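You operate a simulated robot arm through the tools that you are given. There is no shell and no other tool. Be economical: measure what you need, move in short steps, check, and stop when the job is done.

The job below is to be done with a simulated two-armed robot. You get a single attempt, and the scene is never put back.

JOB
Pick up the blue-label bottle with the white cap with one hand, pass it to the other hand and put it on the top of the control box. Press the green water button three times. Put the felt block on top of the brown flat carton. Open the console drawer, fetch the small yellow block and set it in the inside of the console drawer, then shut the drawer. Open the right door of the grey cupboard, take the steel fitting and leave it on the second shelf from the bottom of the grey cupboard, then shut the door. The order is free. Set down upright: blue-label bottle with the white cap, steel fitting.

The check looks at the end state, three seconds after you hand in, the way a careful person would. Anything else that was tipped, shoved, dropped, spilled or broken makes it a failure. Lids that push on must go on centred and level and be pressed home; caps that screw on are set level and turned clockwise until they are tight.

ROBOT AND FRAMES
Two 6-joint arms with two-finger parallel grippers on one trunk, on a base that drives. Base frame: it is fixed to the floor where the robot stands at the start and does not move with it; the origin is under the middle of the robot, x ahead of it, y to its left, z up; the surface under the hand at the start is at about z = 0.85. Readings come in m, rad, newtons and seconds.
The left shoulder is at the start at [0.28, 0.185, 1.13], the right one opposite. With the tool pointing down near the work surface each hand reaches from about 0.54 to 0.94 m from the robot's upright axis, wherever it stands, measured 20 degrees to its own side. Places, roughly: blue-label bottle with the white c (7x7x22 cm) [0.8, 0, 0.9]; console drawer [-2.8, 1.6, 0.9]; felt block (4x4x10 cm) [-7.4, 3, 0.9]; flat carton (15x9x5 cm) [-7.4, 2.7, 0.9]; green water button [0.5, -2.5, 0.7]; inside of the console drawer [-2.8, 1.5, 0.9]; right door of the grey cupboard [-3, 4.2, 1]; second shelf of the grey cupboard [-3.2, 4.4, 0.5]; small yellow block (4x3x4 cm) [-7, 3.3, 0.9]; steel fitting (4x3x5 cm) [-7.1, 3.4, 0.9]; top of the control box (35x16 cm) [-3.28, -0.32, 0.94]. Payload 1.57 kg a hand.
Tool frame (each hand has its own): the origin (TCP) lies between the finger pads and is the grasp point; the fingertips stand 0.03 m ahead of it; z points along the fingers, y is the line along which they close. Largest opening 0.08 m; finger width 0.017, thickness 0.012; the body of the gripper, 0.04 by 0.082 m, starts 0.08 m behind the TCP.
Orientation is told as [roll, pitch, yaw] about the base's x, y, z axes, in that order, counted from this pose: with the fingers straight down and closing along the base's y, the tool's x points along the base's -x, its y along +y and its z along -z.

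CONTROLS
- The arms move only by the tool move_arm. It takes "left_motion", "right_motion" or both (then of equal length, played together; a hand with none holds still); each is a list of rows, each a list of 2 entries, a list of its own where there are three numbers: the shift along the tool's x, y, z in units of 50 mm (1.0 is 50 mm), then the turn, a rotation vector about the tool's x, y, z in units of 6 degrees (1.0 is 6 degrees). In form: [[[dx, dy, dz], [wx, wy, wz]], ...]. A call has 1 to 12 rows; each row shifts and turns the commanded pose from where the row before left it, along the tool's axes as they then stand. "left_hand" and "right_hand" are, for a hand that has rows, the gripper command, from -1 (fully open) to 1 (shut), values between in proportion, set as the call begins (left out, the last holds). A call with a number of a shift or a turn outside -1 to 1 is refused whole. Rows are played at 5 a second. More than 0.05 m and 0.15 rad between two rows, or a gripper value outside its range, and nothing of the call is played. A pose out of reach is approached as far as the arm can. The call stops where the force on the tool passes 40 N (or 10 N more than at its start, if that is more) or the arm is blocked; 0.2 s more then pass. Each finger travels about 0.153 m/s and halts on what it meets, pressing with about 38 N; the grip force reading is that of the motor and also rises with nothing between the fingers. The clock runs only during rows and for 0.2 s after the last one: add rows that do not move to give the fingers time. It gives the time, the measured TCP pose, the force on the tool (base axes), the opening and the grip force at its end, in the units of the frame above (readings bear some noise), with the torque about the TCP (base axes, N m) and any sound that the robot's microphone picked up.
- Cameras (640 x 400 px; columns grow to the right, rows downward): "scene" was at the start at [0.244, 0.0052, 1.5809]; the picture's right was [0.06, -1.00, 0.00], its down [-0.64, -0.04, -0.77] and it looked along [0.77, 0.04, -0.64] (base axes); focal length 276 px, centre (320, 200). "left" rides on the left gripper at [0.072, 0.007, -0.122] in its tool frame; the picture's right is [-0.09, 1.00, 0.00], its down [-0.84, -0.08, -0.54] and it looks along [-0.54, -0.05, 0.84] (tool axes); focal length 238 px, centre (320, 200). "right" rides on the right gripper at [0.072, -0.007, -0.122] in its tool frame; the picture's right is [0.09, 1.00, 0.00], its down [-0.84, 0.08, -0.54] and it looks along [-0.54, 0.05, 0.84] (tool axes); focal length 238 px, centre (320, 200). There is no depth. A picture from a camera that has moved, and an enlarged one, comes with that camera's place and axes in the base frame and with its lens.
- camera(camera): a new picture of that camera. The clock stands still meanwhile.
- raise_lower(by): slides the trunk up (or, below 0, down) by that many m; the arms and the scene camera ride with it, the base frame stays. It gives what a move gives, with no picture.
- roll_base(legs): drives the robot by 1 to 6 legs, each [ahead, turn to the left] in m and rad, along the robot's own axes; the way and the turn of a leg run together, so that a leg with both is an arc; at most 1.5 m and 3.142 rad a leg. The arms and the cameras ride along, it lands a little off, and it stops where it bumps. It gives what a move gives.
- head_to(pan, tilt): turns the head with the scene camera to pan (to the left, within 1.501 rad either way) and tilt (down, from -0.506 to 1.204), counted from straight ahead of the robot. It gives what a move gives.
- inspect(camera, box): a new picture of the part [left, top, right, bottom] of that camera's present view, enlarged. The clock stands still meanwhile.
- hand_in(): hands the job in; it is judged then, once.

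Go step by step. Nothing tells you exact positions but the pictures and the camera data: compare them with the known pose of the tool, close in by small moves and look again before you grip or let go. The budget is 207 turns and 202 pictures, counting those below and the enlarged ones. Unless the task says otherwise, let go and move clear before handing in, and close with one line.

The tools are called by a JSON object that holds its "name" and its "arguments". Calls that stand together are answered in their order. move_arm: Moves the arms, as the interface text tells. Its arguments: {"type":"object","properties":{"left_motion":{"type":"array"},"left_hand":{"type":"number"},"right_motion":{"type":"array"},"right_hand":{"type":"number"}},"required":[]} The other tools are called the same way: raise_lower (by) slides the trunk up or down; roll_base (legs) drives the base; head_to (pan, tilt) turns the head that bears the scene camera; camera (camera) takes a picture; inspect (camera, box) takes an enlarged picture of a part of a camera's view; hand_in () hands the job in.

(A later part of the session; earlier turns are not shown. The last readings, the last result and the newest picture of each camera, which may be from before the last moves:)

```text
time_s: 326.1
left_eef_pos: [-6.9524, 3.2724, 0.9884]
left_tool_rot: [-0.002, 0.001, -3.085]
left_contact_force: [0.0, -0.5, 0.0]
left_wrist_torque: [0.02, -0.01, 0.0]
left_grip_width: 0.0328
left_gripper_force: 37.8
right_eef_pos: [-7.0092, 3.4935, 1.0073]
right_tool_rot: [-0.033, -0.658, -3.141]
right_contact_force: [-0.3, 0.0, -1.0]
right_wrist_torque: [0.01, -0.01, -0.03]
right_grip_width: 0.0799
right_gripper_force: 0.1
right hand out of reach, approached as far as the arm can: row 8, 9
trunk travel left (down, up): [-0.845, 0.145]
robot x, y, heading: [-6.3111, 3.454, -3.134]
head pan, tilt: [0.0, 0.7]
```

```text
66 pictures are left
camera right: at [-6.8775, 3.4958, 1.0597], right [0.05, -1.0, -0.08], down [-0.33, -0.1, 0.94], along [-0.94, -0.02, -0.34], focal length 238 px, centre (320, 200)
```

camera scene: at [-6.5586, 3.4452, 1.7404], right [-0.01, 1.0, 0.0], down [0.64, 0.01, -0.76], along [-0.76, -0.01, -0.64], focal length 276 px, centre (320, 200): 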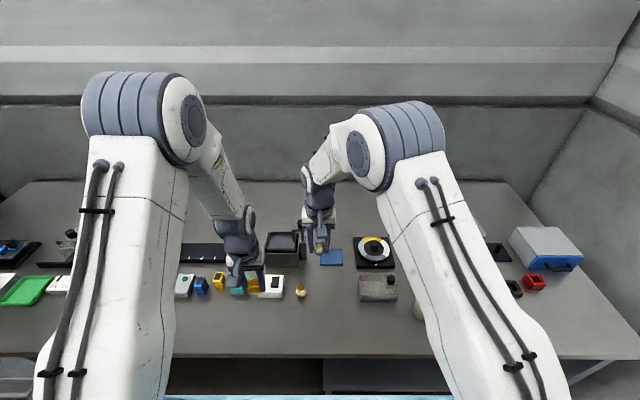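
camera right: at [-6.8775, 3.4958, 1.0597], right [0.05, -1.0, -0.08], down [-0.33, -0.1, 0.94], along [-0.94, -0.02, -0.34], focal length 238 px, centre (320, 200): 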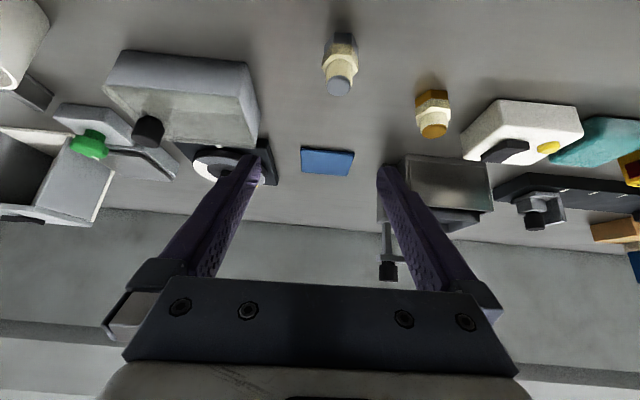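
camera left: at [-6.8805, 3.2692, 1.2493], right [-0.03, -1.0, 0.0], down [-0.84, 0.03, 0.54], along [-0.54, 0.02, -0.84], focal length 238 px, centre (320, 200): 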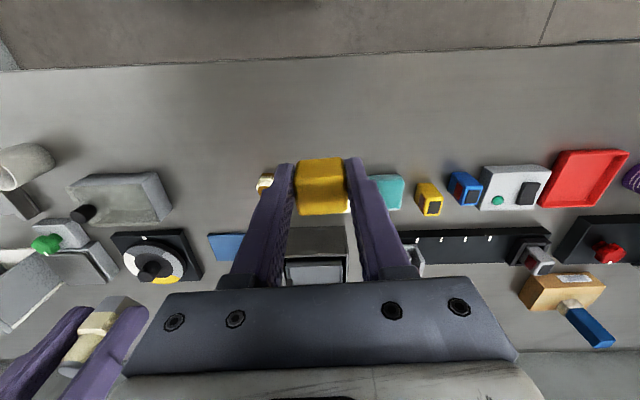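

The hand is tilted. I lower straight onto the fitting so the fingers straddle it.

{"name": "move_arm", "arguments": {"right_motion": [[[0.294, 0.06, 0.55], [0, 0, 0]], [[0.294, 0.06, 0.55], [0, 0, 0]], [[0.294, 0.06, 0.55], [0, 0, 0]], [[0, 0, 0], [0, 0, 0]]]}}

{"name": "camera", "arguments": {"camera": "right"}}

```text
time_s: 327.1
left_eef_pos: [-6.9527, 3.2715, 0.9887]
left_tool_rot: [-0.004, 0.0, -3.083]
left_contact_force: [0.3, -0.4, 0.2]
left_wrist_torque: [0.01, 0.0, 0.0]
left_grip_width: 0.0329
left_gripper_force: 38.3
right_eef_pos: [-7.0471, 3.4733, 0.9269]
right_tool_rot: [-0.044, -0.655, -3.136]
right_contact_force: [-0.6, -0.1, 0.8]
right_wrist_torque: [0.02, -0.03, -0.01]
right_grip_width: 0.0801
right_gripper_force: 0.1
right hand out of reach, approached as far as the arm can: row 1, 2, 3
trunk travel left (down, up): [-0.845, 0.145]
robot x, y, heading: [-6.3124, 3.4453, -3.126]
head pan, tilt: [0.0, 0.7]
```

```text
65 pictures are left
camera right: at [-6.9155, 3.4758, 0.9801], right [0.05, -0.99, -0.09], down [-0.34, -0.1, 0.94], along [-0.94, -0.02, -0.34], focal length 238 px, centre (320, 200)
```

right: 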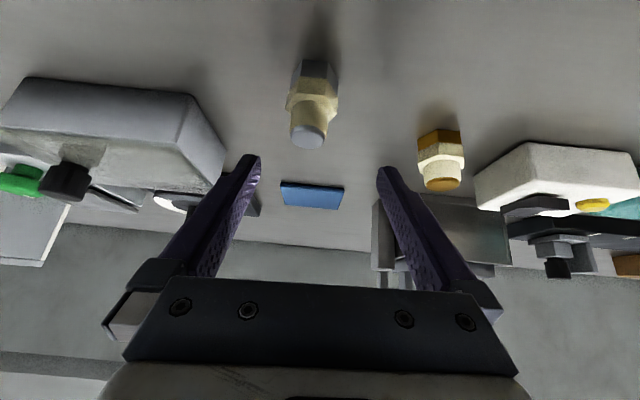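

{"name": "roll_base", "arguments": {"legs": [[-0.05, 0]]}}

{"name": "camera", "arguments": {"camera": "right"}}

```text
time_s: 328.0
left_eef_pos: [-6.9026, 3.2725, 0.9884]
left_tool_rot: [-0.002, 0.0, -3.083]
left_contact_force: [-0.8, -0.6, 0.0]
left_wrist_torque: [0.0, -0.03, -0.02]
left_grip_width: 0.0326
left_gripper_force: 38.2
right_eef_pos: [-6.996, 3.4752, 0.9277]
right_tool_rot: [-0.046, -0.654, -3.136]
right_contact_force: [1.0, 0.6, 0.6]
right_wrist_torque: [-0.02, 0.0, -0.01]
right_grip_width: 0.08
right_gripper_force: 0.0
trunk travel left (down, up): [-0.845, 0.145]
robot x, y, heading: [-6.2626, 3.4488, -3.134]
head pan, tilt: [0.0, 0.7]
```

```text
64 pictures are left
camera right: at [-6.8643, 3.4766, 0.9802], right [0.05, -0.99, -0.09], down [-0.34, -0.1, 0.94], along [-0.94, -0.02, -0.34], focal length 238 px, centre (320, 200)
```

right: 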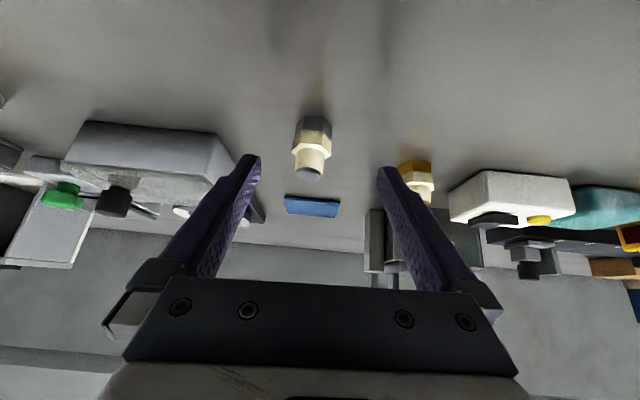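

{"name": "move_arm", "arguments": {"right_motion": [[[-0.02, -0.05, 0.38], [0, 0, 0]], [[-0.02, -0.05, 0.38], [0, 0, 0]], [[-0.02, -0.04, 0.36], [0, 0, 0]], [[0, 0, 0], [0, 0, 0]]]}}

{"name": "camera", "arguments": {"camera": "right"}}

```text
time_s: 329.0
left_eef_pos: [-6.9014, 3.2724, 0.9872]
left_tool_rot: [-0.002, 0.001, -3.085]
left_contact_force: [0.4, 1.1, -0.2]
left_wrist_torque: [0.02, -0.01, 0.03]
left_grip_width: 0.0327
left_gripper_force: 37.9
right_eef_pos: [-7.036, 3.484, 0.8842]
right_tool_rot: [-0.045, -0.653, -3.137]
right_contact_force: [-0.4, -0.9, -0.2]
right_wrist_torque: [0.0, 0.0, -0.02]
right_grip_width: 0.08
right_gripper_force: 0.1
trunk travel left (down, up): [-0.845, 0.145]
robot x, y, heading: [-6.2601, 3.4469, -3.132]
head pan, tilt: [0.0, 0.7]
```

```text
63 pictures are left
camera right: at [-6.9038, 3.4844, 0.9375], right [0.05, -0.99, -0.09], down [-0.34, -0.1, 0.94], along [-0.94, -0.02, -0.34], focal length 238 px, centre (320, 200)
```

right: 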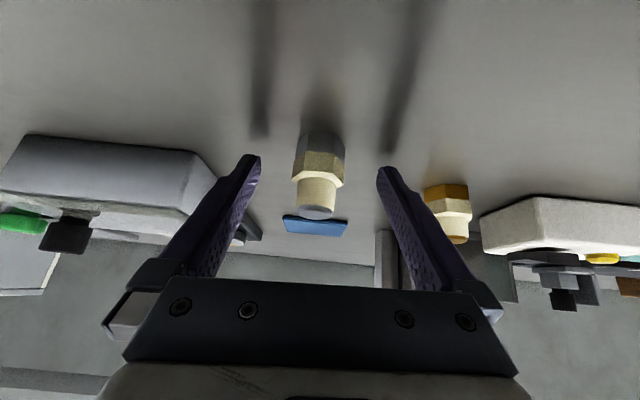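

{"name": "move_arm", "arguments": {"right_motion": [[[0, 0, 0], [0, 0, 0]], [[0, 0, 0], [0, 0, 0]], [[0, 0, 0], [0, 0, 0]]], "right_hand": 1}}

{"name": "move_arm", "arguments": {"right_motion": [[[-0.24, 0, -0.32], [0, 0, 0]], [[-0.48, 0, -0.63], [0, 0, 0]], [[-0.48, 0, -0.63], [0, 0, 0]], [[0, 0, 0], [0, 0, 0]]]}}

{"name": "camera", "arguments": {"camera": "right"}}

```text
time_s: 329.8
left_eef_pos: [-6.9015, 3.2718, 0.9881]
left_tool_rot: [-0.002, 0.0, -3.084]
left_contact_force: [0.3, 0.4, 0.0]
left_wrist_torque: [0.02, 0.02, 0.0]
left_grip_width: 0.0326
left_gripper_force: 38.0
right_eef_pos: [-7.035, 3.4833, 0.8851]
right_tool_rot: [-0.045, -0.653, -3.136]
right_contact_force: [-0.9, 0.1, 0.4]
right_wrist_torque: [-0.02, 0.01, 0.01]
right_grip_width: 0.0306
right_gripper_force: 37.6
trunk travel left (down, up): [-0.845, 0.145]
robot x, y, heading: [-6.2583, 3.4472, -3.135]
head pan, tilt: [0.0, 0.7]
```

```text
time_s: 330.8
left_eef_pos: [-6.9007, 3.2728, 0.9872]
left_tool_rot: [-0.003, 0.001, -3.085]
left_contact_force: [-0.3, 0.3, 0.2]
left_wrist_torque: [-0.01, -0.04, 0.03]
left_grip_width: 0.0327
left_gripper_force: 37.7
right_eef_pos: [-7.0306, 3.4807, 0.9824]
right_tool_rot: [-0.045, -0.653, -3.136]
right_contact_force: [0.0, 0.4, -1.7]
right_wrist_torque: [0.01, -0.03, 0.0]
right_grip_width: 0.0307
right_gripper_force: 38.0
trunk travel left (down, up): [-0.845, 0.145]
robot x, y, heading: [-6.2589, 3.4479, -3.13]
head pan, tilt: [0.0, 0.7]
```

```text
62 pictures are left
camera right: at [-6.8999, 3.4832, 1.036], right [0.05, -0.99, -0.09], down [-0.34, -0.1, 0.94], along [-0.94, -0.02, -0.34], focal length 238 px, centre (320, 200)
```

right: 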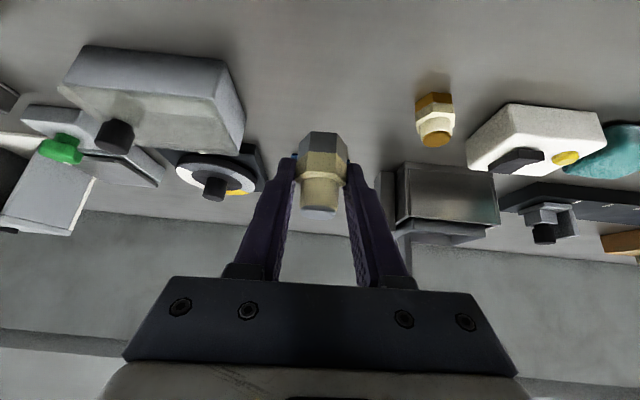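

Regripped. I raise the trunk and retrace my way out of the aisle the same way I came in.

{"name": "raise_lower", "arguments": {"by": 0.14}}

{"name": "roll_base", "arguments": {"legs": [[0.17, 0], [0, 1.56], [-0.52, 0], [0, -1.56]]}}

{"name": "camera", "arguments": {"camera": "scene"}}

```text
time_s: 332.5
left_eef_pos: [-6.9013, 3.2726, 1.1286]
left_tool_rot: [-0.002, -0.001, -3.084]
left_contact_force: [0.1, 0.1, -1.0]
left_wrist_torque: [-0.02, 0.0, 0.03]
left_grip_width: 0.0327
left_gripper_force: 37.9
right_eef_pos: [-7.0312, 3.4807, 1.122]
right_tool_rot: [-0.045, -0.652, -3.137]
right_contact_force: [-0.8, 0.3, -0.5]
right_wrist_torque: [0.01, -0.03, 0.0]
right_grip_width: 0.0304
right_gripper_force: 38.1
trunk travel left (down, up): [-0.985, 0.005]
robot x, y, heading: [-6.259, 3.4465, -3.138]
head pan, tilt: [0.0, 0.7]
```

```text
time_s: 344.4
left_eef_pos: [-7.0935, 3.7765, 1.1283]
left_tool_rot: [-0.001, 0.001, -3.064]
left_contact_force: [0.5, 0.2, -0.2]
left_wrist_torque: [-0.03, -0.01, 0.01]
left_grip_width: 0.0326
left_gripper_force: 38.0
right_eef_pos: [-7.2279, 3.9826, 1.1224]
right_tool_rot: [-0.045, -0.652, -3.117]
right_contact_force: [0.4, 0.1, -0.4]
right_wrist_torque: [-0.02, 0.01, 0.02]
right_grip_width: 0.0303
right_gripper_force: 38.3
trunk travel left (down, up): [-0.985, 0.005]
robot x, y, heading: [-6.4566, 3.9645, -3.114]
head pan, tilt: [0.0, 0.7]
```

```text
61 pictures are left
camera scene: at [-6.7024, 3.9576, 1.7405], right [-0.03, 1.0, 0.0], down [0.64, 0.02, -0.76], along [-0.76, -0.02, -0.64], focal length 276 px, centre (320, 200)
```

scene: 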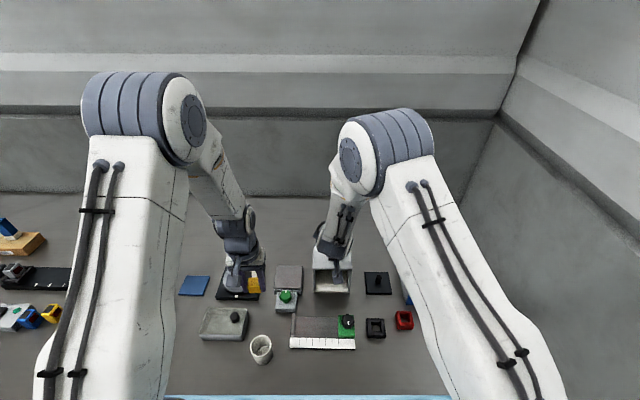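

Now I back out past the conveyor's end with a gentle arc into the corridor.

{"name": "roll_base", "arguments": {"legs": [[-0.8, 0], [-1.2, -0.5], [-0.8, 0]]}}

{"name": "camera", "arguments": {"camera": "scene"}}

```text
time_s: 358.3
left_eef_pos: [-4.4062, 3.4936, 1.1284]
left_tool_rot: [-0.002, 0.001, 2.762]
left_contact_force: [-0.2, 0.1, 0.0]
left_wrist_torque: [0.0, -0.02, 0.0]
left_grip_width: 0.033
left_gripper_force: 38.0
right_eef_pos: [-4.4355, 3.7375, 1.1219]
right_tool_rot: [-0.046, -0.652, 2.71]
right_contact_force: [1.2, -0.5, 0.1]
right_wrist_torque: [0.05, 0.01, -0.01]
right_grip_width: 0.0305
right_gripper_force: 38.4
trunk travel left (down, up): [-0.985, 0.005]
robot x, y, heading: [-3.7532, 3.3839, 2.717]
head pan, tilt: [0.0, 0.7]
```

```text
60 pictures are left
camera scene: at [-3.9755, 3.4833, 1.7405], right [0.41, 0.91, 0.0], down [0.59, -0.27, -0.76], along [-0.7, 0.32, -0.64], focal length 276 px, centre (320, 200)
```

scene: 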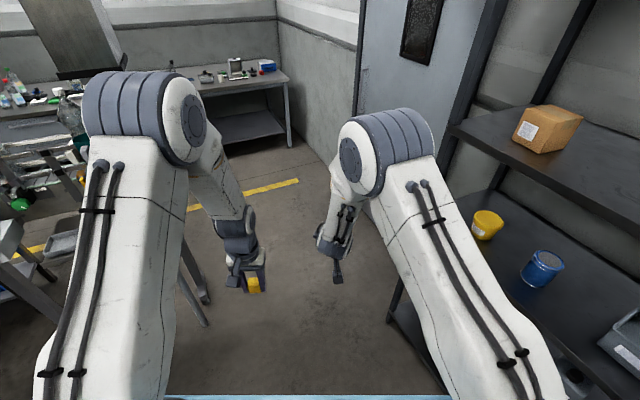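

Next, the cupboard. I reverse to stand in front of it and turn to face it.

{"name": "roll_base", "arguments": {"legs": [[-0.55, 0], [0, -1.146]]}}

{"name": "camera", "arguments": {"camera": "scene"}}

```text
time_s: 364.4
left_eef_pos: [-3.4163, 3.7947, 1.1286]
left_tool_rot: [-0.002, -0.001, 1.619]
left_contact_force: [0.1, 0.0, 0.1]
left_wrist_torque: [-0.01, 0.01, 0.0]
left_grip_width: 0.0328
left_gripper_force: 38.1
right_eef_pos: [-3.2057, 3.9238, 1.1228]
right_tool_rot: [-0.045, -0.652, 1.568]
right_contact_force: [0.6, -1.0, -0.7]
right_wrist_torque: [-0.01, -0.05, -0.01]
right_grip_width: 0.0305
right_gripper_force: 37.6
trunk travel left (down, up): [-0.985, 0.005]
robot x, y, heading: [-3.244, 3.1538, 1.574]
head pan, tilt: [0.0, 0.7]
```

```text
59 pictures are left
camera scene: at [-3.2469, 3.3983, 1.7405], right [1.0, 0.0, 0.0], down [0.0, -0.64, -0.76], along [0.0, 0.76, -0.64], focal length 276 px, centre (320, 200)
```

scene: 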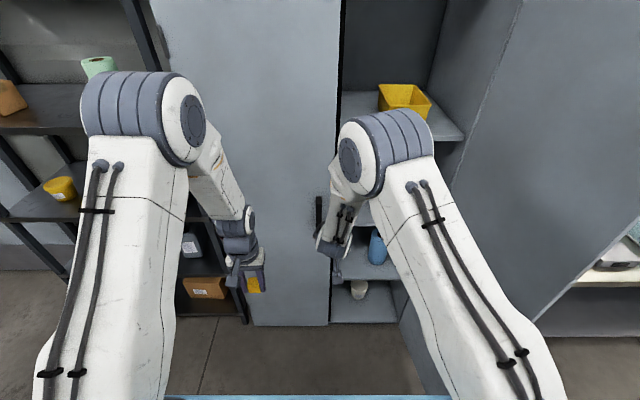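

The door is open about 80°. I lower the trunk so the right hand is at the level of the second shelf, and look.

{"name": "raise_lower", "arguments": {"by": -0.42}}

{"name": "head_to", "arguments": {"pan": 0, "tilt": 0.55}}

{"name": "camera", "arguments": {"camera": "scene"}}

{"name": "camera", "arguments": {"camera": "right"}}

```text
refused: -0.42 is not a number from -0.4 to 0.4
```

```text
time_s: 365.1
left_eef_pos: [-3.4161, 3.7942, 1.1288]
left_tool_rot: [-0.002, 0.001, 1.62]
left_contact_force: [-0.4, -0.6, -0.2]
left_wrist_torque: [0.01, -0.02, 0.0]
left_grip_width: 0.0329
left_gripper_force: 37.8
right_eef_pos: [-3.2057, 3.9245, 1.1229]
right_tool_rot: [-0.045, -0.651, 1.569]
right_contact_force: [-0.2, -0.3, -0.9]
right_wrist_torque: [-0.01, -0.02, 0.0]
right_grip_width: 0.0303
right_gripper_force: 37.6
trunk travel left (down, up): [-0.985, 0.005]
robot x, y, heading: [-3.2425, 3.1528, 1.571]
head pan, tilt: [0.0, 0.55]
```

```text
58 pictures are left
camera scene: at [-3.247, 3.4031, 1.7536], right [1.0, 0.0, 0.0], down [0.0, -0.52, -0.85], along [0.0, 0.85, -0.52], focal length 276 px, centre (320, 200)
```

scene: 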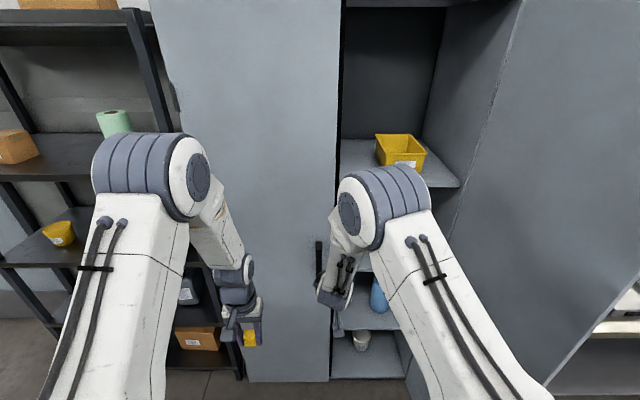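

```text
57 pictures are left
camera right: at [-3.205, 3.7916, 1.1756], right [-0.99, -0.04, -0.09], down [-0.1, 0.34, 0.94], along [-0.01, 0.94, -0.34], focal length 238 px, centre (320, 200)
```

right: 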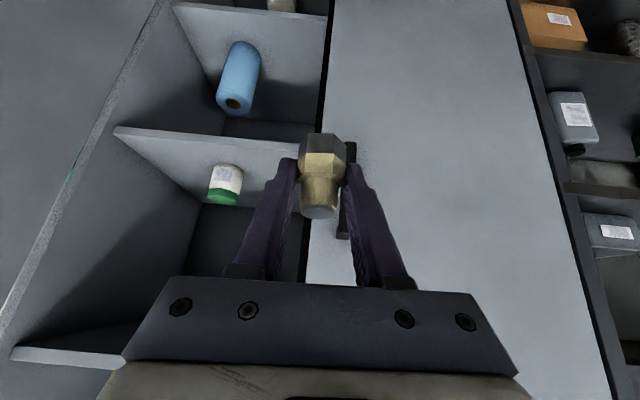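

{"name": "raise_lower", "arguments": {"by": -0.4}}

{"name": "camera", "arguments": {"camera": "right"}}

{"name": "camera", "arguments": {"camera": "scene"}}

```text
time_s: 368.9
left_eef_pos: [-3.4164, 3.794, 0.7281]
left_tool_rot: [-0.003, -0.001, 1.62]
left_contact_force: [0.0, 0.3, -0.4]
left_wrist_torque: [0.01, -0.01, 0.03]
left_grip_width: 0.0329
left_gripper_force: 37.8
right_eef_pos: [-3.2062, 3.9223, 0.7218]
right_tool_rot: [-0.046, -0.652, 1.569]
right_contact_force: [0.2, 0.3, -1.3]
right_wrist_torque: [0.02, 0.01, 0.03]
right_grip_width: 0.0306
right_gripper_force: 38.2
trunk travel left (down, up): [-0.585, 0.405]
robot x, y, heading: [-3.2452, 3.1485, 1.576]
head pan, tilt: [0.0, 0.55]
```

```text
56 pictures are left
camera right: at [-3.2051, 3.7916, 0.7757], right [-0.99, -0.04, -0.09], down [-0.1, 0.34, 0.94], along [-0.01, 0.94, -0.34], focal length 238 px, centre (320, 200)
```

right: 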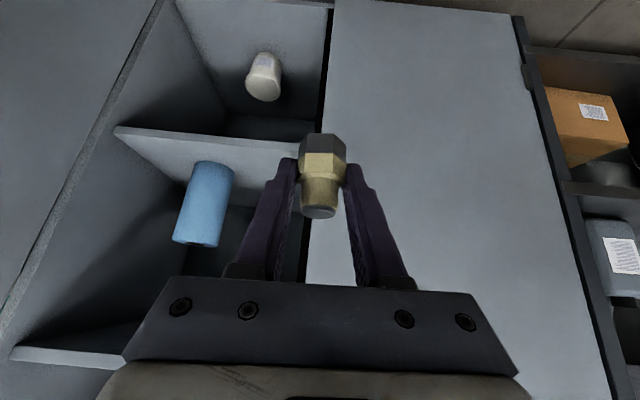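

```text
55 pictures are left
camera scene: at [-3.247, 3.4031, 1.3537], right [1.0, 0.0, 0.0], down [0.0, -0.52, -0.85], along [0.0, 0.85, -0.52], focal length 276 px, centre (320, 200)
```

scene: 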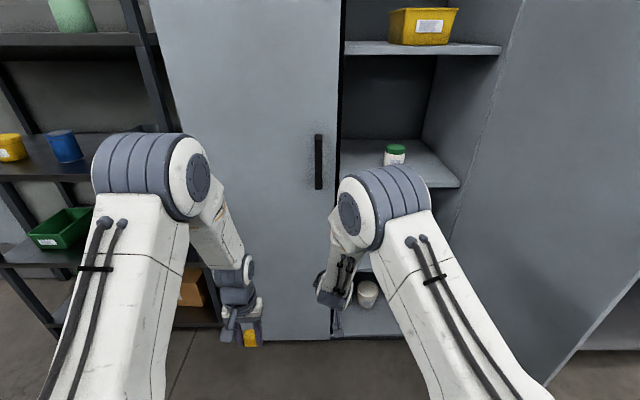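

The boards are spaced 0.40 m, putting the second shelf at about z = 0.52 with its front edge at y = 4.19. I lower a bit more, shift the right hand outward, and roll forward.

{"name": "raise_lower", "arguments": {"by": -0.11}}

{"name": "move_arm", "arguments": {"right_motion": [[[0, -0.8, 0], [0, 0, 0]], [[0, -0.8, 0], [0, 0, 0]], [[0, -0.7, 0], [0, 0, 0]], [[0, 0, 0], [0, 0, 0]]]}}

{"name": "roll_base", "arguments": {"legs": [[0.17, 0]]}}

{"name": "camera", "arguments": {"camera": "right"}}

{"name": "camera", "arguments": {"camera": "scene"}}

```text
time_s: 370.3
left_eef_pos: [-3.4162, 3.7956, 0.6178]
left_tool_rot: [-0.002, 0.0, 1.62]
left_contact_force: [-0.3, -0.2, -1.2]
left_wrist_torque: [-0.05, 0.01, -0.01]
left_grip_width: 0.0327
left_gripper_force: 37.8
right_eef_pos: [-3.2063, 3.923, 0.6128]
right_tool_rot: [-0.046, -0.652, 1.567]
right_contact_force: [0.1, 0.8, -0.6]
right_wrist_torque: [0.0, -0.01, 0.02]
right_grip_width: 0.0303
right_gripper_force: 38.2
trunk travel left (down, up): [-0.475, 0.515]
robot x, y, heading: [-3.2432, 3.1538, 1.575]
head pan, tilt: [0.0, 0.55]
```

```text
time_s: 371.3
left_eef_pos: [-3.4159, 3.7947, 0.6172]
left_tool_rot: [-0.004, 0.001, 1.618]
left_contact_force: [-0.4, -0.7, 0.3]
left_wrist_torque: [-0.01, -0.03, -0.01]
left_grip_width: 0.0325
left_gripper_force: 37.8
right_eef_pos: [-3.0949, 3.9173, 0.6148]
right_tool_rot: [-0.048, -0.651, 1.568]
right_contact_force: [-0.1, -0.1, -0.7]
right_wrist_torque: [0.01, 0.0, 0.01]
right_grip_width: 0.0303
right_gripper_force: 38.1
right hand out of reach, approached as far as the arm can: row 3
trunk travel left (down, up): [-0.475, 0.515]
robot x, y, heading: [-3.2455, 3.1521, 1.577]
head pan, tilt: [0.0, 0.55]
```

```text
time_s: 372.8
left_eef_pos: [-3.4172, 3.9668, 0.6187]
left_tool_rot: [-0.001, 0.001, 1.621]
left_contact_force: [0.1, -0.8, 0.3]
left_wrist_torque: [-0.01, 0.01, -0.01]
left_grip_width: 0.0327
left_gripper_force: 37.7
right_eef_pos: [-3.098, 4.0908, 0.616]
right_tool_rot: [-0.049, -0.652, 1.569]
right_contact_force: [-0.1, 0.4, 0.3]
right_wrist_torque: [0.03, -0.02, 0.03]
right_grip_width: 0.03
right_gripper_force: 38.0
trunk travel left (down, up): [-0.475, 0.515]
robot x, y, heading: [-3.2467, 3.3252, 1.57]
head pan, tilt: [0.0, 0.55]
```

```text
54 pictures are left
camera right: at [-3.0966, 3.959, 0.6696], right [-0.99, -0.04, -0.09], down [-0.1, 0.34, 0.94], along [-0.01, 0.94, -0.34], focal length 238 px, centre (320, 200)
```

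right: 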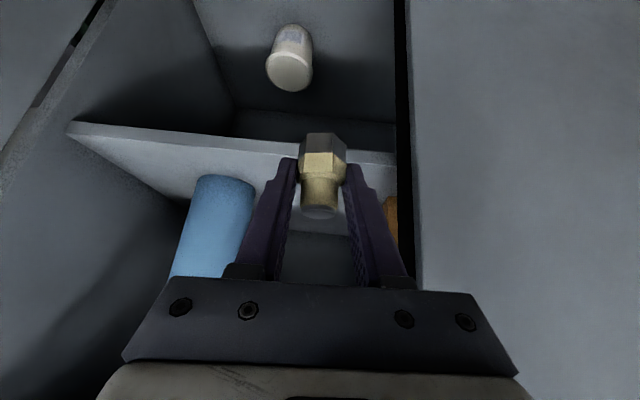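

```text
53 pictures are left
camera scene: at [-3.2476, 3.5759, 1.2437], right [1.0, 0.0, 0.0], down [0.0, -0.52, -0.85], along [0.0, 0.85, -0.52], focal length 276 px, centre (320, 200)
```

scene: 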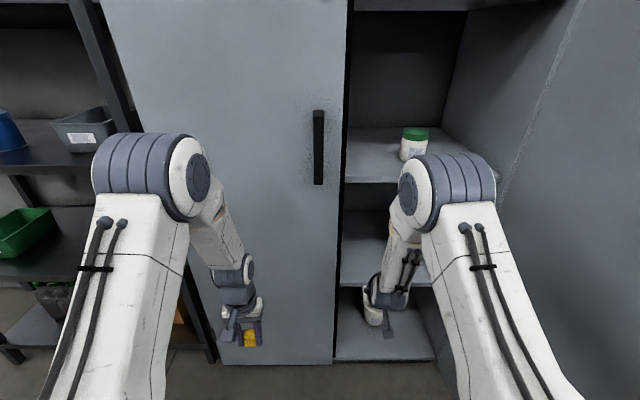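

Clear path. I roll 0.12 m in, then extend 5 cm with the arm.

{"name": "roll_base", "arguments": {"legs": [[0.12, 0]]}}

{"name": "move_arm", "arguments": {"right_motion": [[[-0.4, 0, 0.3], [0, 0, 0]], [[-0.4, 0, 0.3], [0, 0, 0]], [[0, 0, 0], [0, 0, 0]]]}}

{"name": "camera", "arguments": {"camera": "right"}}

{"name": "camera", "arguments": {"camera": "scene"}}

```text
time_s: 374.0
left_eef_pos: [-3.4146, 4.0928, 0.6183]
left_tool_rot: [-0.001, 0.001, 1.618]
left_contact_force: [1.0, -0.2, -0.6]
left_wrist_torque: [-0.01, 0.01, 0.03]
left_grip_width: 0.0324
left_gripper_force: 38.3
right_eef_pos: [-3.0947, 4.2145, 0.6156]
right_tool_rot: [-0.048, -0.653, 1.567]
right_contact_force: [-0.3, 0.9, -1.1]
right_wrist_torque: [-0.02, -0.01, -0.03]
right_grip_width: 0.0301
right_gripper_force: 38.3
trunk travel left (down, up): [-0.475, 0.515]
robot x, y, heading: [-3.2435, 3.448, 1.567]
head pan, tilt: [0.0, 0.55]
```

```text
time_s: 374.8
left_eef_pos: [-3.4148, 4.0915, 0.6176]
left_tool_rot: [0.0, 0.001, 1.617]
left_contact_force: [0.3, -1.0, -0.2]
left_wrist_torque: [-0.02, -0.03, -0.02]
left_grip_width: 0.0328
left_gripper_force: 38.3
right_eef_pos: [-3.0918, 4.2649, 0.6164]
right_tool_rot: [-0.051, -0.652, 1.57]
right_contact_force: [-0.3, -0.6, -0.7]
right_wrist_torque: [-0.01, -0.01, -0.01]
right_grip_width: 0.0299
right_gripper_force: 38.3
trunk travel left (down, up): [-0.475, 0.515]
robot x, y, heading: [-3.2487, 3.4465, 1.569]
head pan, tilt: [0.0, 0.55]
```

```text
52 pictures are left
camera right: at [-3.0916, 4.1331, 0.6697], right [-0.99, -0.04, -0.09], down [-0.1, 0.34, 0.94], along [-0.01, 0.94, -0.34], focal length 238 px, centre (320, 200)
```

right: 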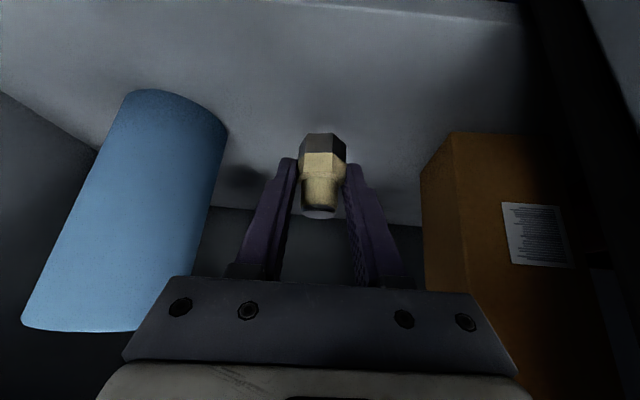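

```text
51 pictures are left
camera scene: at [-3.247, 3.7, 1.2437], right [1.0, 0.0, 0.0], down [0.0, -0.52, -0.85], along [0.0, 0.85, -0.52], focal length 276 px, centre (320, 200)
```

scene: 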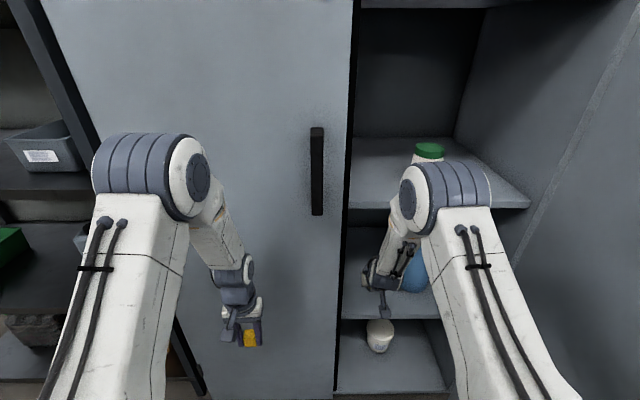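

The fitting is over the shelf between the roll and the orange carton. I lower it, creeping at the end.

{"name": "move_arm", "arguments": {"right_motion": [[[0.24, 0, 0.32], [0, 0, 0]], [[0.24, 0, 0.32], [0, 0, 0]], [[0.06, 0, 0.08], [0, 0, 0]], [[0, 0, 0], [0, 0, 0]]]}}

{"name": "camera", "arguments": {"camera": "right"}}

```text
time_s: 375.8
left_eef_pos: [-3.4161, 4.0923, 0.6177]
left_tool_rot: [-0.001, -0.001, 1.62]
left_contact_force: [0.0, -0.3, -0.8]
left_wrist_torque: [0.01, 0.04, -0.01]
left_grip_width: 0.0323
left_gripper_force: 38.3
right_eef_pos: [-3.0914, 4.2657, 0.572]
right_tool_rot: [-0.049, -0.652, 1.567]
right_contact_force: [-0.9, 0.9, -1.2]
right_wrist_torque: [-0.02, -0.02, 0.02]
right_grip_width: 0.0302
right_gripper_force: 37.6
trunk travel left (down, up): [-0.475, 0.515]
robot x, y, heading: [-3.2457, 3.4467, 1.57]
head pan, tilt: [0.0, 0.55]
```

```text
50 pictures are left
camera right: at [-3.0911, 4.1343, 0.6256], right [-0.99, -0.04, -0.09], down [-0.1, 0.34, 0.94], along [-0.01, 0.94, -0.34], focal length 238 px, centre (320, 200)
```

right: 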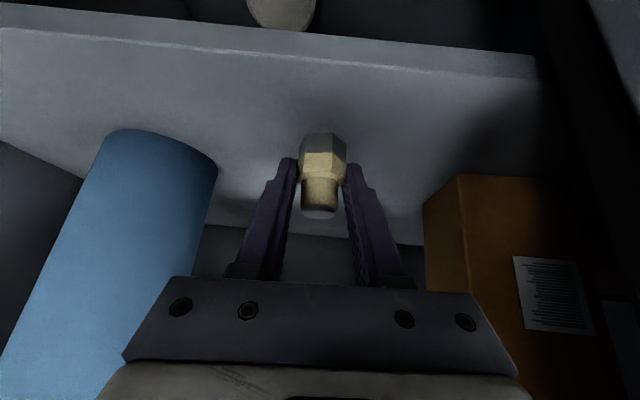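

{"name": "move_arm", "arguments": {"right_motion": [[[0.03, 0, 0.04], [0, 0, 0]], [[0.03, 0, 0.04], [0, 0, 0]], [[0.03, 0, 0.04], [0, 0, 0]], [[0.03, 0, 0.04], [0, 0, 0]], [[0, 0, 0], [0, 0, 0]]]}}

{"name": "camera", "arguments": {"camera": "right"}}

```text
time_s: 377.0
left_eef_pos: [-3.4144, 4.091, 0.618]
left_tool_rot: [-0.001, 0.0, 1.617]
left_contact_force: [-0.3, -0.1, -0.3]
left_wrist_torque: [0.02, -0.01, 0.01]
left_grip_width: 0.0326
left_gripper_force: 38.4
right_eef_pos: [-3.0926, 4.2655, 0.5623]
right_tool_rot: [-0.049, -0.653, 1.569]
right_contact_force: [0.2, -0.1, -0.6]
right_wrist_torque: [0.01, -0.02, 0.0]
right_grip_width: 0.0299
right_gripper_force: 38.0
trunk travel left (down, up): [-0.475, 0.515]
robot x, y, heading: [-3.2461, 3.4492, 1.574]
head pan, tilt: [0.0, 0.55]
```

```text
49 pictures are left
camera right: at [-3.0925, 4.1333, 0.6158], right [-0.99, -0.04, -0.09], down [-0.1, 0.34, 0.94], along [-0.01, 0.94, -0.34], focal length 238 px, centre (320, 200)
```

right: 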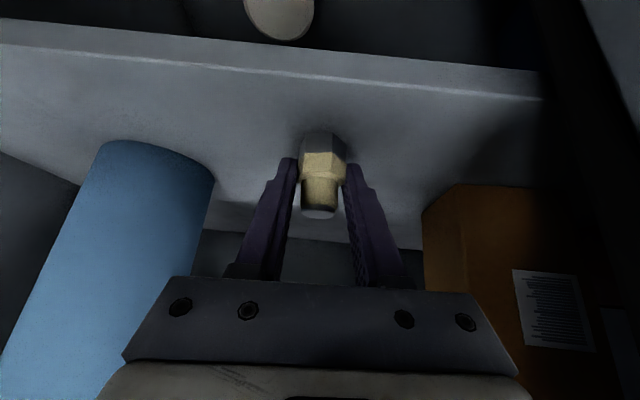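

{"name": "move_arm", "arguments": {"right_motion": [[[0.025, 0, 0.032], [0, 0, 0]], [[0.025, 0, 0.032], [0, 0, 0]], [[0.025, 0, 0.032], [0, 0, 0]], [[0, 0, 0], [0, 0, 0]]]}}

{"name": "inspect", "arguments": {"camera": "right", "box": [240, 90, 400, 230]}}

```text
time_s: 378.0
left_eef_pos: [-3.4147, 4.091, 0.6184]
left_tool_rot: [-0.001, 0.0, 1.618]
left_contact_force: [0.0, -0.5, -0.3]
left_wrist_torque: [0.01, 0.0, -0.02]
left_grip_width: 0.0329
left_gripper_force: 37.8
right_eef_pos: [-3.0924, 4.2654, 0.5565]
right_tool_rot: [-0.053, -0.655, 1.565]
right_contact_force: [0.8, -0.2, 4.2]
right_wrist_torque: [0.0, 0.01, 0.01]
right_grip_width: 0.0296
right_gripper_force: 37.8
trunk travel left (down, up): [-0.475, 0.515]
robot x, y, heading: [-3.2499, 3.4492, 1.573]
head pan, tilt: [0.0, 0.55]
```

```text
2.86 times, centred on (320, 160) of right
camera zoom: at [-3.0918, 4.1334, 0.6096], right [-0.99, -0.04, -0.1], down [-0.1, 0.34, 0.94], along [0.0, 0.94, -0.34], focal length 681 px, centre (320, 314)
```

zoom: 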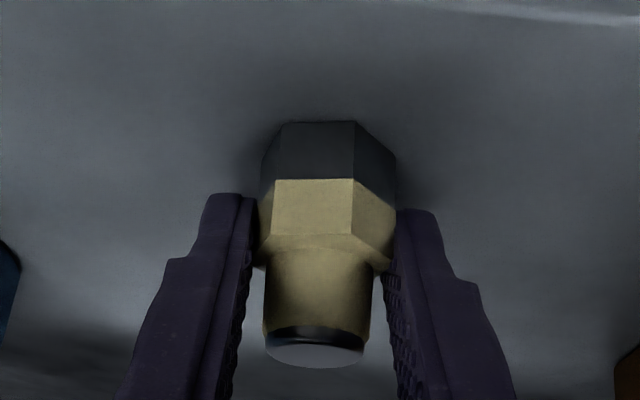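

Contact with the shelf. I open the hand and withdraw.

{"name": "move_arm", "arguments": {"right_motion": [[[0, 0, 0], [0, 0, 0]], [[0, 0, 0], [0, 0, 0]], [[0, 0, 0], [0, 0, 0]]], "right_hand": -1}}

{"name": "move_arm", "arguments": {"right_motion": [[[0, 0, -0.4], [0, 0, 0]], [[0, 0, -0.6], [0, 0, 0]], [[0, 0, -0.4], [0, 0, 0]], [[0, 0, 0], [0, 0, 0]]]}}

{"name": "roll_base", "arguments": {"legs": [[-0.3, 0]]}}

{"name": "camera", "arguments": {"camera": "right"}}

{"name": "camera", "arguments": {"camera": "scene"}}

```text
time_s: 378.8
left_eef_pos: [-3.4149, 4.0915, 0.6186]
left_tool_rot: [-0.001, 0.0, 1.618]
left_contact_force: [0.1, -0.1, -0.4]
left_wrist_torque: [-0.02, -0.03, 0.02]
left_grip_width: 0.0329
left_gripper_force: 38.3
right_eef_pos: [-3.0923, 4.2657, 0.555]
right_tool_rot: [-0.053, -0.651, 1.567]
right_contact_force: [0.2, 0.0, -0.4]
right_wrist_torque: [0.03, -0.03, 0.01]
right_grip_width: 0.0799
right_gripper_force: 0.0
trunk travel left (down, up): [-0.475, 0.515]
robot x, y, heading: [-3.2476, 3.4554, 1.572]
head pan, tilt: [0.0, 0.55]
```

```text
time_s: 379.8
left_eef_pos: [-3.415, 4.0919, 0.6191]
left_tool_rot: [-0.002, 0.002, 1.618]
left_contact_force: [0.2, -0.2, -0.3]
left_wrist_torque: [-0.02, 0.04, -0.02]
left_grip_width: 0.0329
left_gripper_force: 38.1
right_eef_pos: [-3.0963, 4.223, 0.6131]
right_tool_rot: [-0.049, -0.652, 1.565]
right_contact_force: [0.0, 0.6, -0.1]
right_wrist_torque: [-0.01, -0.02, 0.03]
right_grip_width: 0.0802
right_gripper_force: 0.0
trunk travel left (down, up): [-0.475, 0.515]
robot x, y, heading: [-3.2473, 3.4479, 1.566]
head pan, tilt: [0.0, 0.55]
```

```text
time_s: 381.9
left_eef_pos: [-3.4181, 3.7909, 0.619]
left_tool_rot: [-0.001, -0.001, 1.623]
left_contact_force: [1.2, -0.6, -1.1]
left_wrist_torque: [0.01, -0.03, 0.01]
left_grip_width: 0.0331
left_gripper_force: 38.2
right_eef_pos: [-3.0997, 3.9251, 0.6129]
right_tool_rot: [-0.049, -0.652, 1.572]
right_contact_force: [0.5, -0.3, -0.3]
right_wrist_torque: [0.02, 0.0, -0.03]
right_grip_width: 0.08
right_gripper_force: 0.1
trunk travel left (down, up): [-0.475, 0.515]
robot x, y, heading: [-3.2451, 3.1495, 1.576]
head pan, tilt: [0.0, 0.55]
```

```text
47 pictures are left
camera right: at [-3.0988, 3.7919, 0.6658], right [-0.99, -0.04, -0.09], down [-0.1, 0.34, 0.94], along [-0.01, 0.94, -0.34], focal length 238 px, centre (320, 200)
```

right: 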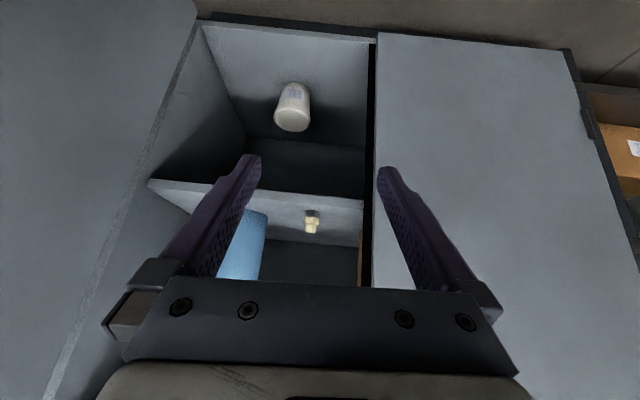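

```text
46 pictures are left
camera scene: at [-3.2477, 3.3996, 1.2437], right [1.0, 0.01, 0.0], down [0.0, -0.52, -0.85], along [0.0, 0.85, -0.52], focal length 276 px, centre (320, 200)
```

scene: 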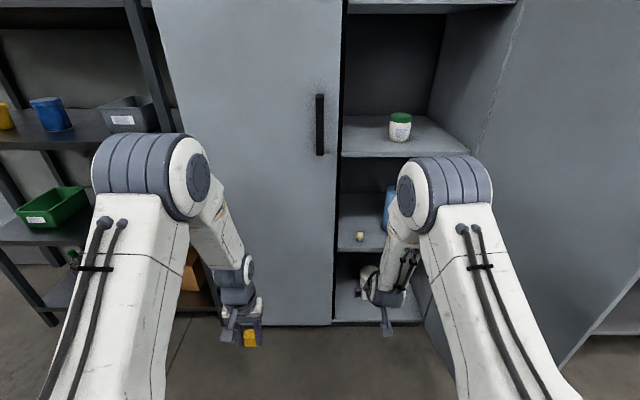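

The fitting stands on the second shelf. To shut the door I raise the trunk, close the right fingers, move the left hand aside, and drive round to the door's outer side.

{"name": "raise_lower", "arguments": {"by": 0.4}}

{"name": "move_arm", "arguments": {"left_motion": [[[0, 0.8, 0], [0, 0, 0]], [[0, 0.8, 0], [0, 0, 0]], [[0, 0.8, 0], [0, 0, 0]], [[0, 0.8, 0], [0, 0, 0]], [[0, 0, 0], [0, 0, 0]]], "right_motion": [[[0, 0, 0], [0, 0, 0]], [[0, 0, 0], [0, 0, 0]], [[0, 0, 0], [0, 0, 0]], [[0, 0, 0], [0, 0, 0]], [[0, 0, 0], [0, 0, 0]]], "right_hand": 1}}

{"name": "roll_base", "arguments": {"legs": [[0, 1.07], [-0.84, 0], [0, -0.813]]}}

{"name": "camera", "arguments": {"camera": "scene"}}

```text
time_s: 385.7
left_eef_pos: [-3.4183, 3.7914, 1.0177]
left_tool_rot: [-0.002, 0.001, 1.621]
left_contact_force: [-0.2, -1.0, -0.2]
left_wrist_torque: [-0.03, 0.06, 0.01]
left_grip_width: 0.0328
left_gripper_force: 38.6
right_eef_pos: [-3.1001, 3.9246, 1.0126]
right_tool_rot: [-0.049, -0.654, 1.572]
right_contact_force: [-0.2, 0.6, 0.2]
right_wrist_torque: [0.02, 0.03, 0.0]
right_grip_width: 0.0801
right_gripper_force: 0.0
trunk travel left (down, up): [-0.875, 0.115]
robot x, y, heading: [-3.245, 3.1493, 1.582]
head pan, tilt: [0.0, 0.55]
```

```text
time_s: 386.9
left_eef_pos: [-3.579, 3.78, 1.0193]
left_tool_rot: [-0.003, -0.001, 1.625]
left_contact_force: [-0.2, 0.1, 0.1]
left_wrist_torque: [0.04, -0.02, 0.04]
left_grip_width: 0.0328
left_gripper_force: 37.8
right_eef_pos: [-3.1001, 3.9233, 1.0124]
right_tool_rot: [-0.049, -0.653, 1.572]
right_contact_force: [0.0, -0.3, -0.4]
right_wrist_torque: [-0.02, -0.01, -0.03]
right_grip_width: 0.0
right_gripper_force: 21.7
trunk travel left (down, up): [-0.875, 0.115]
robot x, y, heading: [-3.2462, 3.1511, 1.577]
head pan, tilt: [0.0, 0.55]
```

```text
time_s: 396.2
left_eef_pos: [-2.9902, 3.2663, 1.0205]
left_tool_rot: [-0.002, 0.0, 1.901]
left_contact_force: [0.5, 0.4, -1.1]
left_wrist_torque: [-0.01, 0.02, -0.01]
left_grip_width: 0.0326
left_gripper_force: 38.0
right_eef_pos: [-2.5682, 3.5347, 1.0124]
right_tool_rot: [-0.05, -0.654, 1.847]
right_contact_force: [-1.1, -0.1, -1.0]
right_wrist_torque: [-0.03, 0.0, -0.01]
right_grip_width: 0.0
right_gripper_force: 21.4
trunk travel left (down, up): [-0.875, 0.115]
robot x, y, heading: [-2.497, 2.746, 1.855]
head pan, tilt: [0.0, 0.55]
```

```text
45 pictures are left
camera scene: at [-2.5671, 2.9907, 1.6437], right [0.96, 0.28, 0.0], down [0.14, -0.5, -0.85], along [-0.24, 0.82, -0.52], focal length 276 px, centre (320, 200)
```

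scene: 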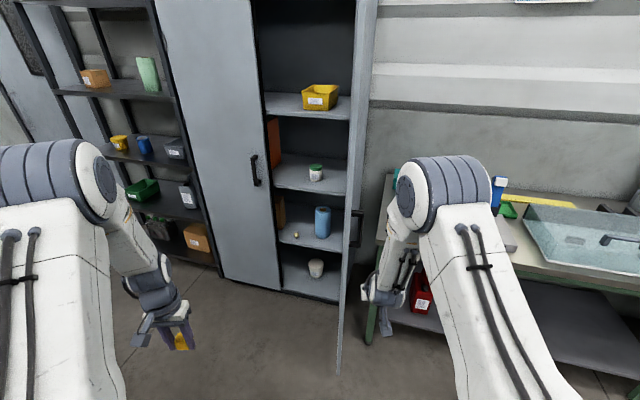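

The door is at about 90° with the right hand on its outer side. I drive forward alongside and sweep left.

{"name": "roll_base", "arguments": {"legs": [[0.34, 0], [0, 0.2]]}}

{"name": "roll_base", "arguments": {"legs": [[0, 0.22]]}}

{"name": "camera", "arguments": {"camera": "scene"}}

```text
time_s: 398.1
left_eef_pos: [-3.0604, 3.5253, 1.0191]
left_tool_rot: [-0.004, 0.001, 1.895]
left_contact_force: [0.1, -0.5, -0.9]
left_wrist_torque: [-0.01, 0.02, 0.0]
left_grip_width: 0.0327
left_gripper_force: 38.1
right_eef_pos: [-2.634, 3.7767, 1.0021]
right_tool_rot: [-0.048, -0.603, 1.841]
right_contact_force: [1.0, -1.6, 0.1]
right_wrist_torque: [-0.04, -0.01, 0.0]
right_grip_width: 0.0
right_gripper_force: 21.5
trunk travel left (down, up): [-0.875, 0.115]
robot x, y, heading: [-2.5667, 3.0067, 1.847]
head pan, tilt: [0.0, 0.55]
stopped in leg 1: the force on the tool passed its limit at 163 N (the readings are from after the stop); the commanded pose is now the measured one
```

```text
time_s: 399.3
left_eef_pos: [-3.1641, 3.4036, 1.0197]
left_tool_rot: [-0.002, -0.001, 2.12]
left_contact_force: [0.8, 0.3, -0.4]
left_wrist_torque: [-0.04, -0.01, 0.0]
left_grip_width: 0.0324
left_gripper_force: 37.9
right_eef_pos: [-2.803, 3.7435, 1.0024]
right_tool_rot: [-0.048, -0.606, 2.066]
right_contact_force: [0.0, 0.6, -1.3]
right_wrist_torque: [0.01, 0.0, 0.01]
right_grip_width: 0.0002
right_gripper_force: 21.1
trunk travel left (down, up): [-0.875, 0.115]
robot x, y, heading: [-2.5697, 3.0089, 2.071]
head pan, tilt: [0.0, 0.55]
```

```text
44 pictures are left
camera scene: at [-2.6917, 3.2276, 1.6436], right [0.88, 0.48, 0.0], down [0.25, -0.46, -0.85], along [-0.41, 0.75, -0.52], focal length 276 px, centre (320, 200)
```

scene: 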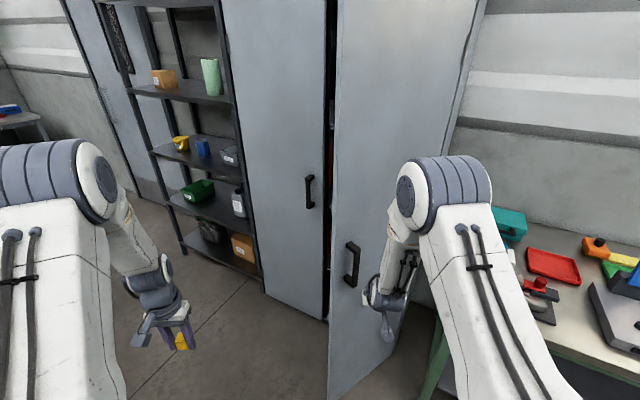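

The door is swinging toward closed (about 57°). I follow with forward and left moves to push it on.

{"name": "roll_base", "arguments": {"legs": [[0.22, 0]]}}

{"name": "roll_base", "arguments": {"legs": [[0, 0.2]]}}

{"name": "camera", "arguments": {"camera": "scene"}}

```text
time_s: 400.9
left_eef_pos: [-3.2683, 3.5965, 1.0181]
left_tool_rot: [-0.002, 0.002, 2.119]
left_contact_force: [-0.1, -0.5, -0.8]
left_wrist_torque: [0.02, 0.01, 0.02]
left_grip_width: 0.0326
left_gripper_force: 37.9
right_eef_pos: [-2.9076, 3.9355, 1.0036]
right_tool_rot: [-0.048, -0.606, 2.065]
right_contact_force: [-0.5, -0.6, -0.6]
right_wrist_torque: [0.0, -0.02, -0.02]
right_grip_width: 0.0001
right_gripper_force: 21.5
trunk travel left (down, up): [-0.875, 0.115]
robot x, y, heading: [-2.6752, 3.2006, 2.072]
head pan, tilt: [0.0, 0.55]
```

```text
time_s: 402.0
left_eef_pos: [-3.3157, 3.5139, 1.0188]
left_tool_rot: [-0.002, -0.001, 2.253]
left_contact_force: [-0.7, 0.4, 1.3]
left_wrist_torque: [-0.05, -0.02, 0.02]
left_grip_width: 0.0327
left_gripper_force: 37.9
right_eef_pos: [-2.9984, 3.9042, 1.0033]
right_tool_rot: [-0.045, -0.611, 2.167]
right_contact_force: [1.2, 0.4, 0.3]
right_wrist_torque: [0.01, 0.05, -0.03]
right_grip_width: 0.0
right_gripper_force: 21.6
trunk travel left (down, up): [-0.875, 0.115]
robot x, y, heading: [-2.6729, 3.2017, 2.205]
head pan, tilt: [0.0, 0.55]
stopped in leg 1: the force on the tool passed its limit at 80 N (the readings are from after the stop); the commanded pose is now the measured one
```

```text
43 pictures are left
camera scene: at [-2.8246, 3.4012, 1.6437], right [0.81, 0.59, 0.0], down [0.31, -0.42, -0.85], along [-0.5, 0.69, -0.52], focal length 276 px, centre (320, 200)
```

scene: 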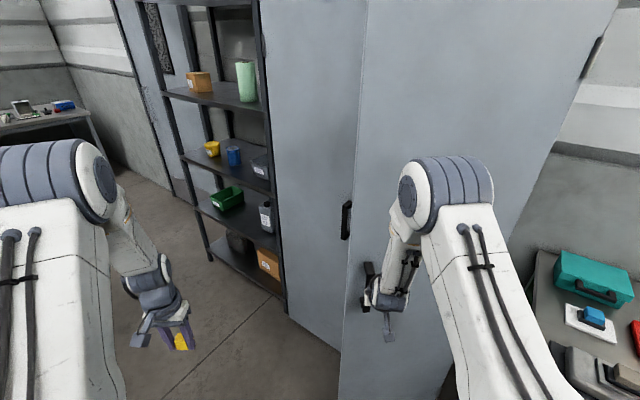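

The hand is now against the handle with the door nearly closed. I push straight toward +y with the arm.

{"name": "move_arm", "arguments": {"right_motion": [[[0.0, -0.4, 0], [0, 0, 0]], [[-0.34, -0.28, 0.235], [0, 0, 0]], [[-0.34, -0.28, 0.235], [0, 0, 0]], [[-0.34, -0.28, 0.235], [0, 0, 0]], [[-0.34, -0.28, 0.235], [0, 0, 0]], [[-0.34, -0.28, 0.235], [0, 0, 0]], [[-0.34, -0.28, 0.235], [0, 0, 0]], [[-0.34, -0.28, 0.235], [0, 0, 0]], [[0, 0, 0], [0, 0, 0]]]}}

{"name": "camera", "arguments": {"camera": "scene"}}

```text
time_s: 404.0
left_eef_pos: [-3.3164, 3.5121, 1.0187]
left_tool_rot: [0.0, 0.0, 2.252]
left_contact_force: [-0.5, -0.3, -0.6]
left_wrist_torque: [-0.04, 0.0, 0.0]
left_grip_width: 0.0326
left_gripper_force: 38.0
right_eef_pos: [-2.9945, 4.0801, 1.0113]
right_tool_rot: [-0.052, -0.604, 2.168]
right_contact_force: [-0.2, 0.3, -0.3]
right_wrist_torque: [0.0, 0.01, -0.01]
right_grip_width: 0.0
right_gripper_force: 21.2
right hand out of reach, approached as far as the arm can: row 1, 4, 6, 8
trunk travel left (down, up): [-0.875, 0.115]
robot x, y, heading: [-2.6765, 3.1986, 2.206]
head pan, tilt: [0.0, 0.55]
```

```text
42 pictures are left
camera scene: at [-2.8244, 3.4015, 1.6437], right [0.81, 0.59, 0.0], down [0.31, -0.42, -0.85], along [-0.5, 0.69, -0.52], focal length 276 px, centre (320, 200)
```

scene: 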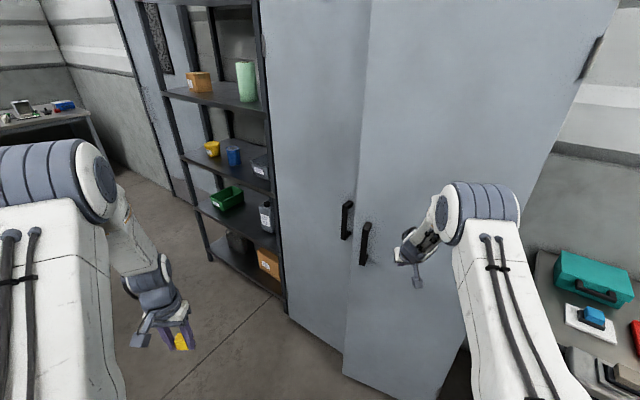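

{"name": "roll_base", "arguments": {"legs": [[0.1, 0]]}}

{"name": "inspect", "arguments": {"camera": "scene", "box": [260, 100, 480, 320]}}

```text
time_s: 405.5
left_eef_pos: [-3.3758, 3.5954, 1.0191]
left_tool_rot: [-0.003, 0.0, 2.249]
left_contact_force: [0.0, -0.7, -0.1]
left_wrist_torque: [-0.03, -0.02, 0.05]
left_grip_width: 0.0327
left_gripper_force: 37.9
right_eef_pos: [-3.0525, 4.1575, 1.0084]
right_tool_rot: [-0.044, -0.59, 2.164]
right_contact_force: [3.4, -7.8, 6.7]
right_wrist_torque: [0.0, -0.06, -0.08]
right_grip_width: 0.0
right_gripper_force: 20.6
trunk travel left (down, up): [-0.875, 0.115]
robot x, y, heading: [-2.7368, 3.2838, 2.202]
head pan, tilt: [0.0, 0.55]
stopped in leg 1: the force on the tool passed its limit at 45 N (the readings are from after the stop); the commanded pose is now the measured one
```

```text
1.82 times, centred on (370, 210) of scene
camera zoom: at [-2.8841, 3.4834, 1.6437], right [0.81, 0.59, 0.0], down [0.31, -0.42, -0.85], along [-0.5, 0.69, -0.52], focal length 501 px, centre (229, 182)
```

zoom: 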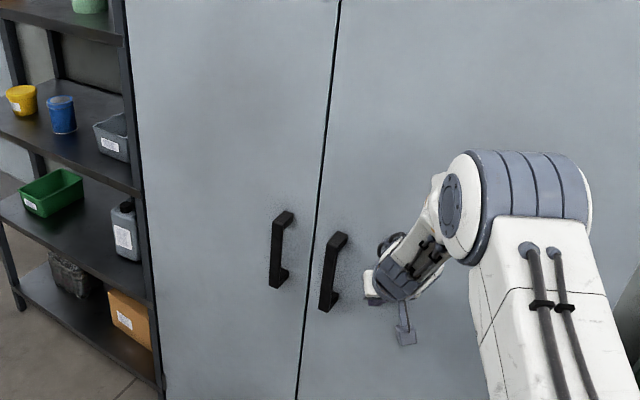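

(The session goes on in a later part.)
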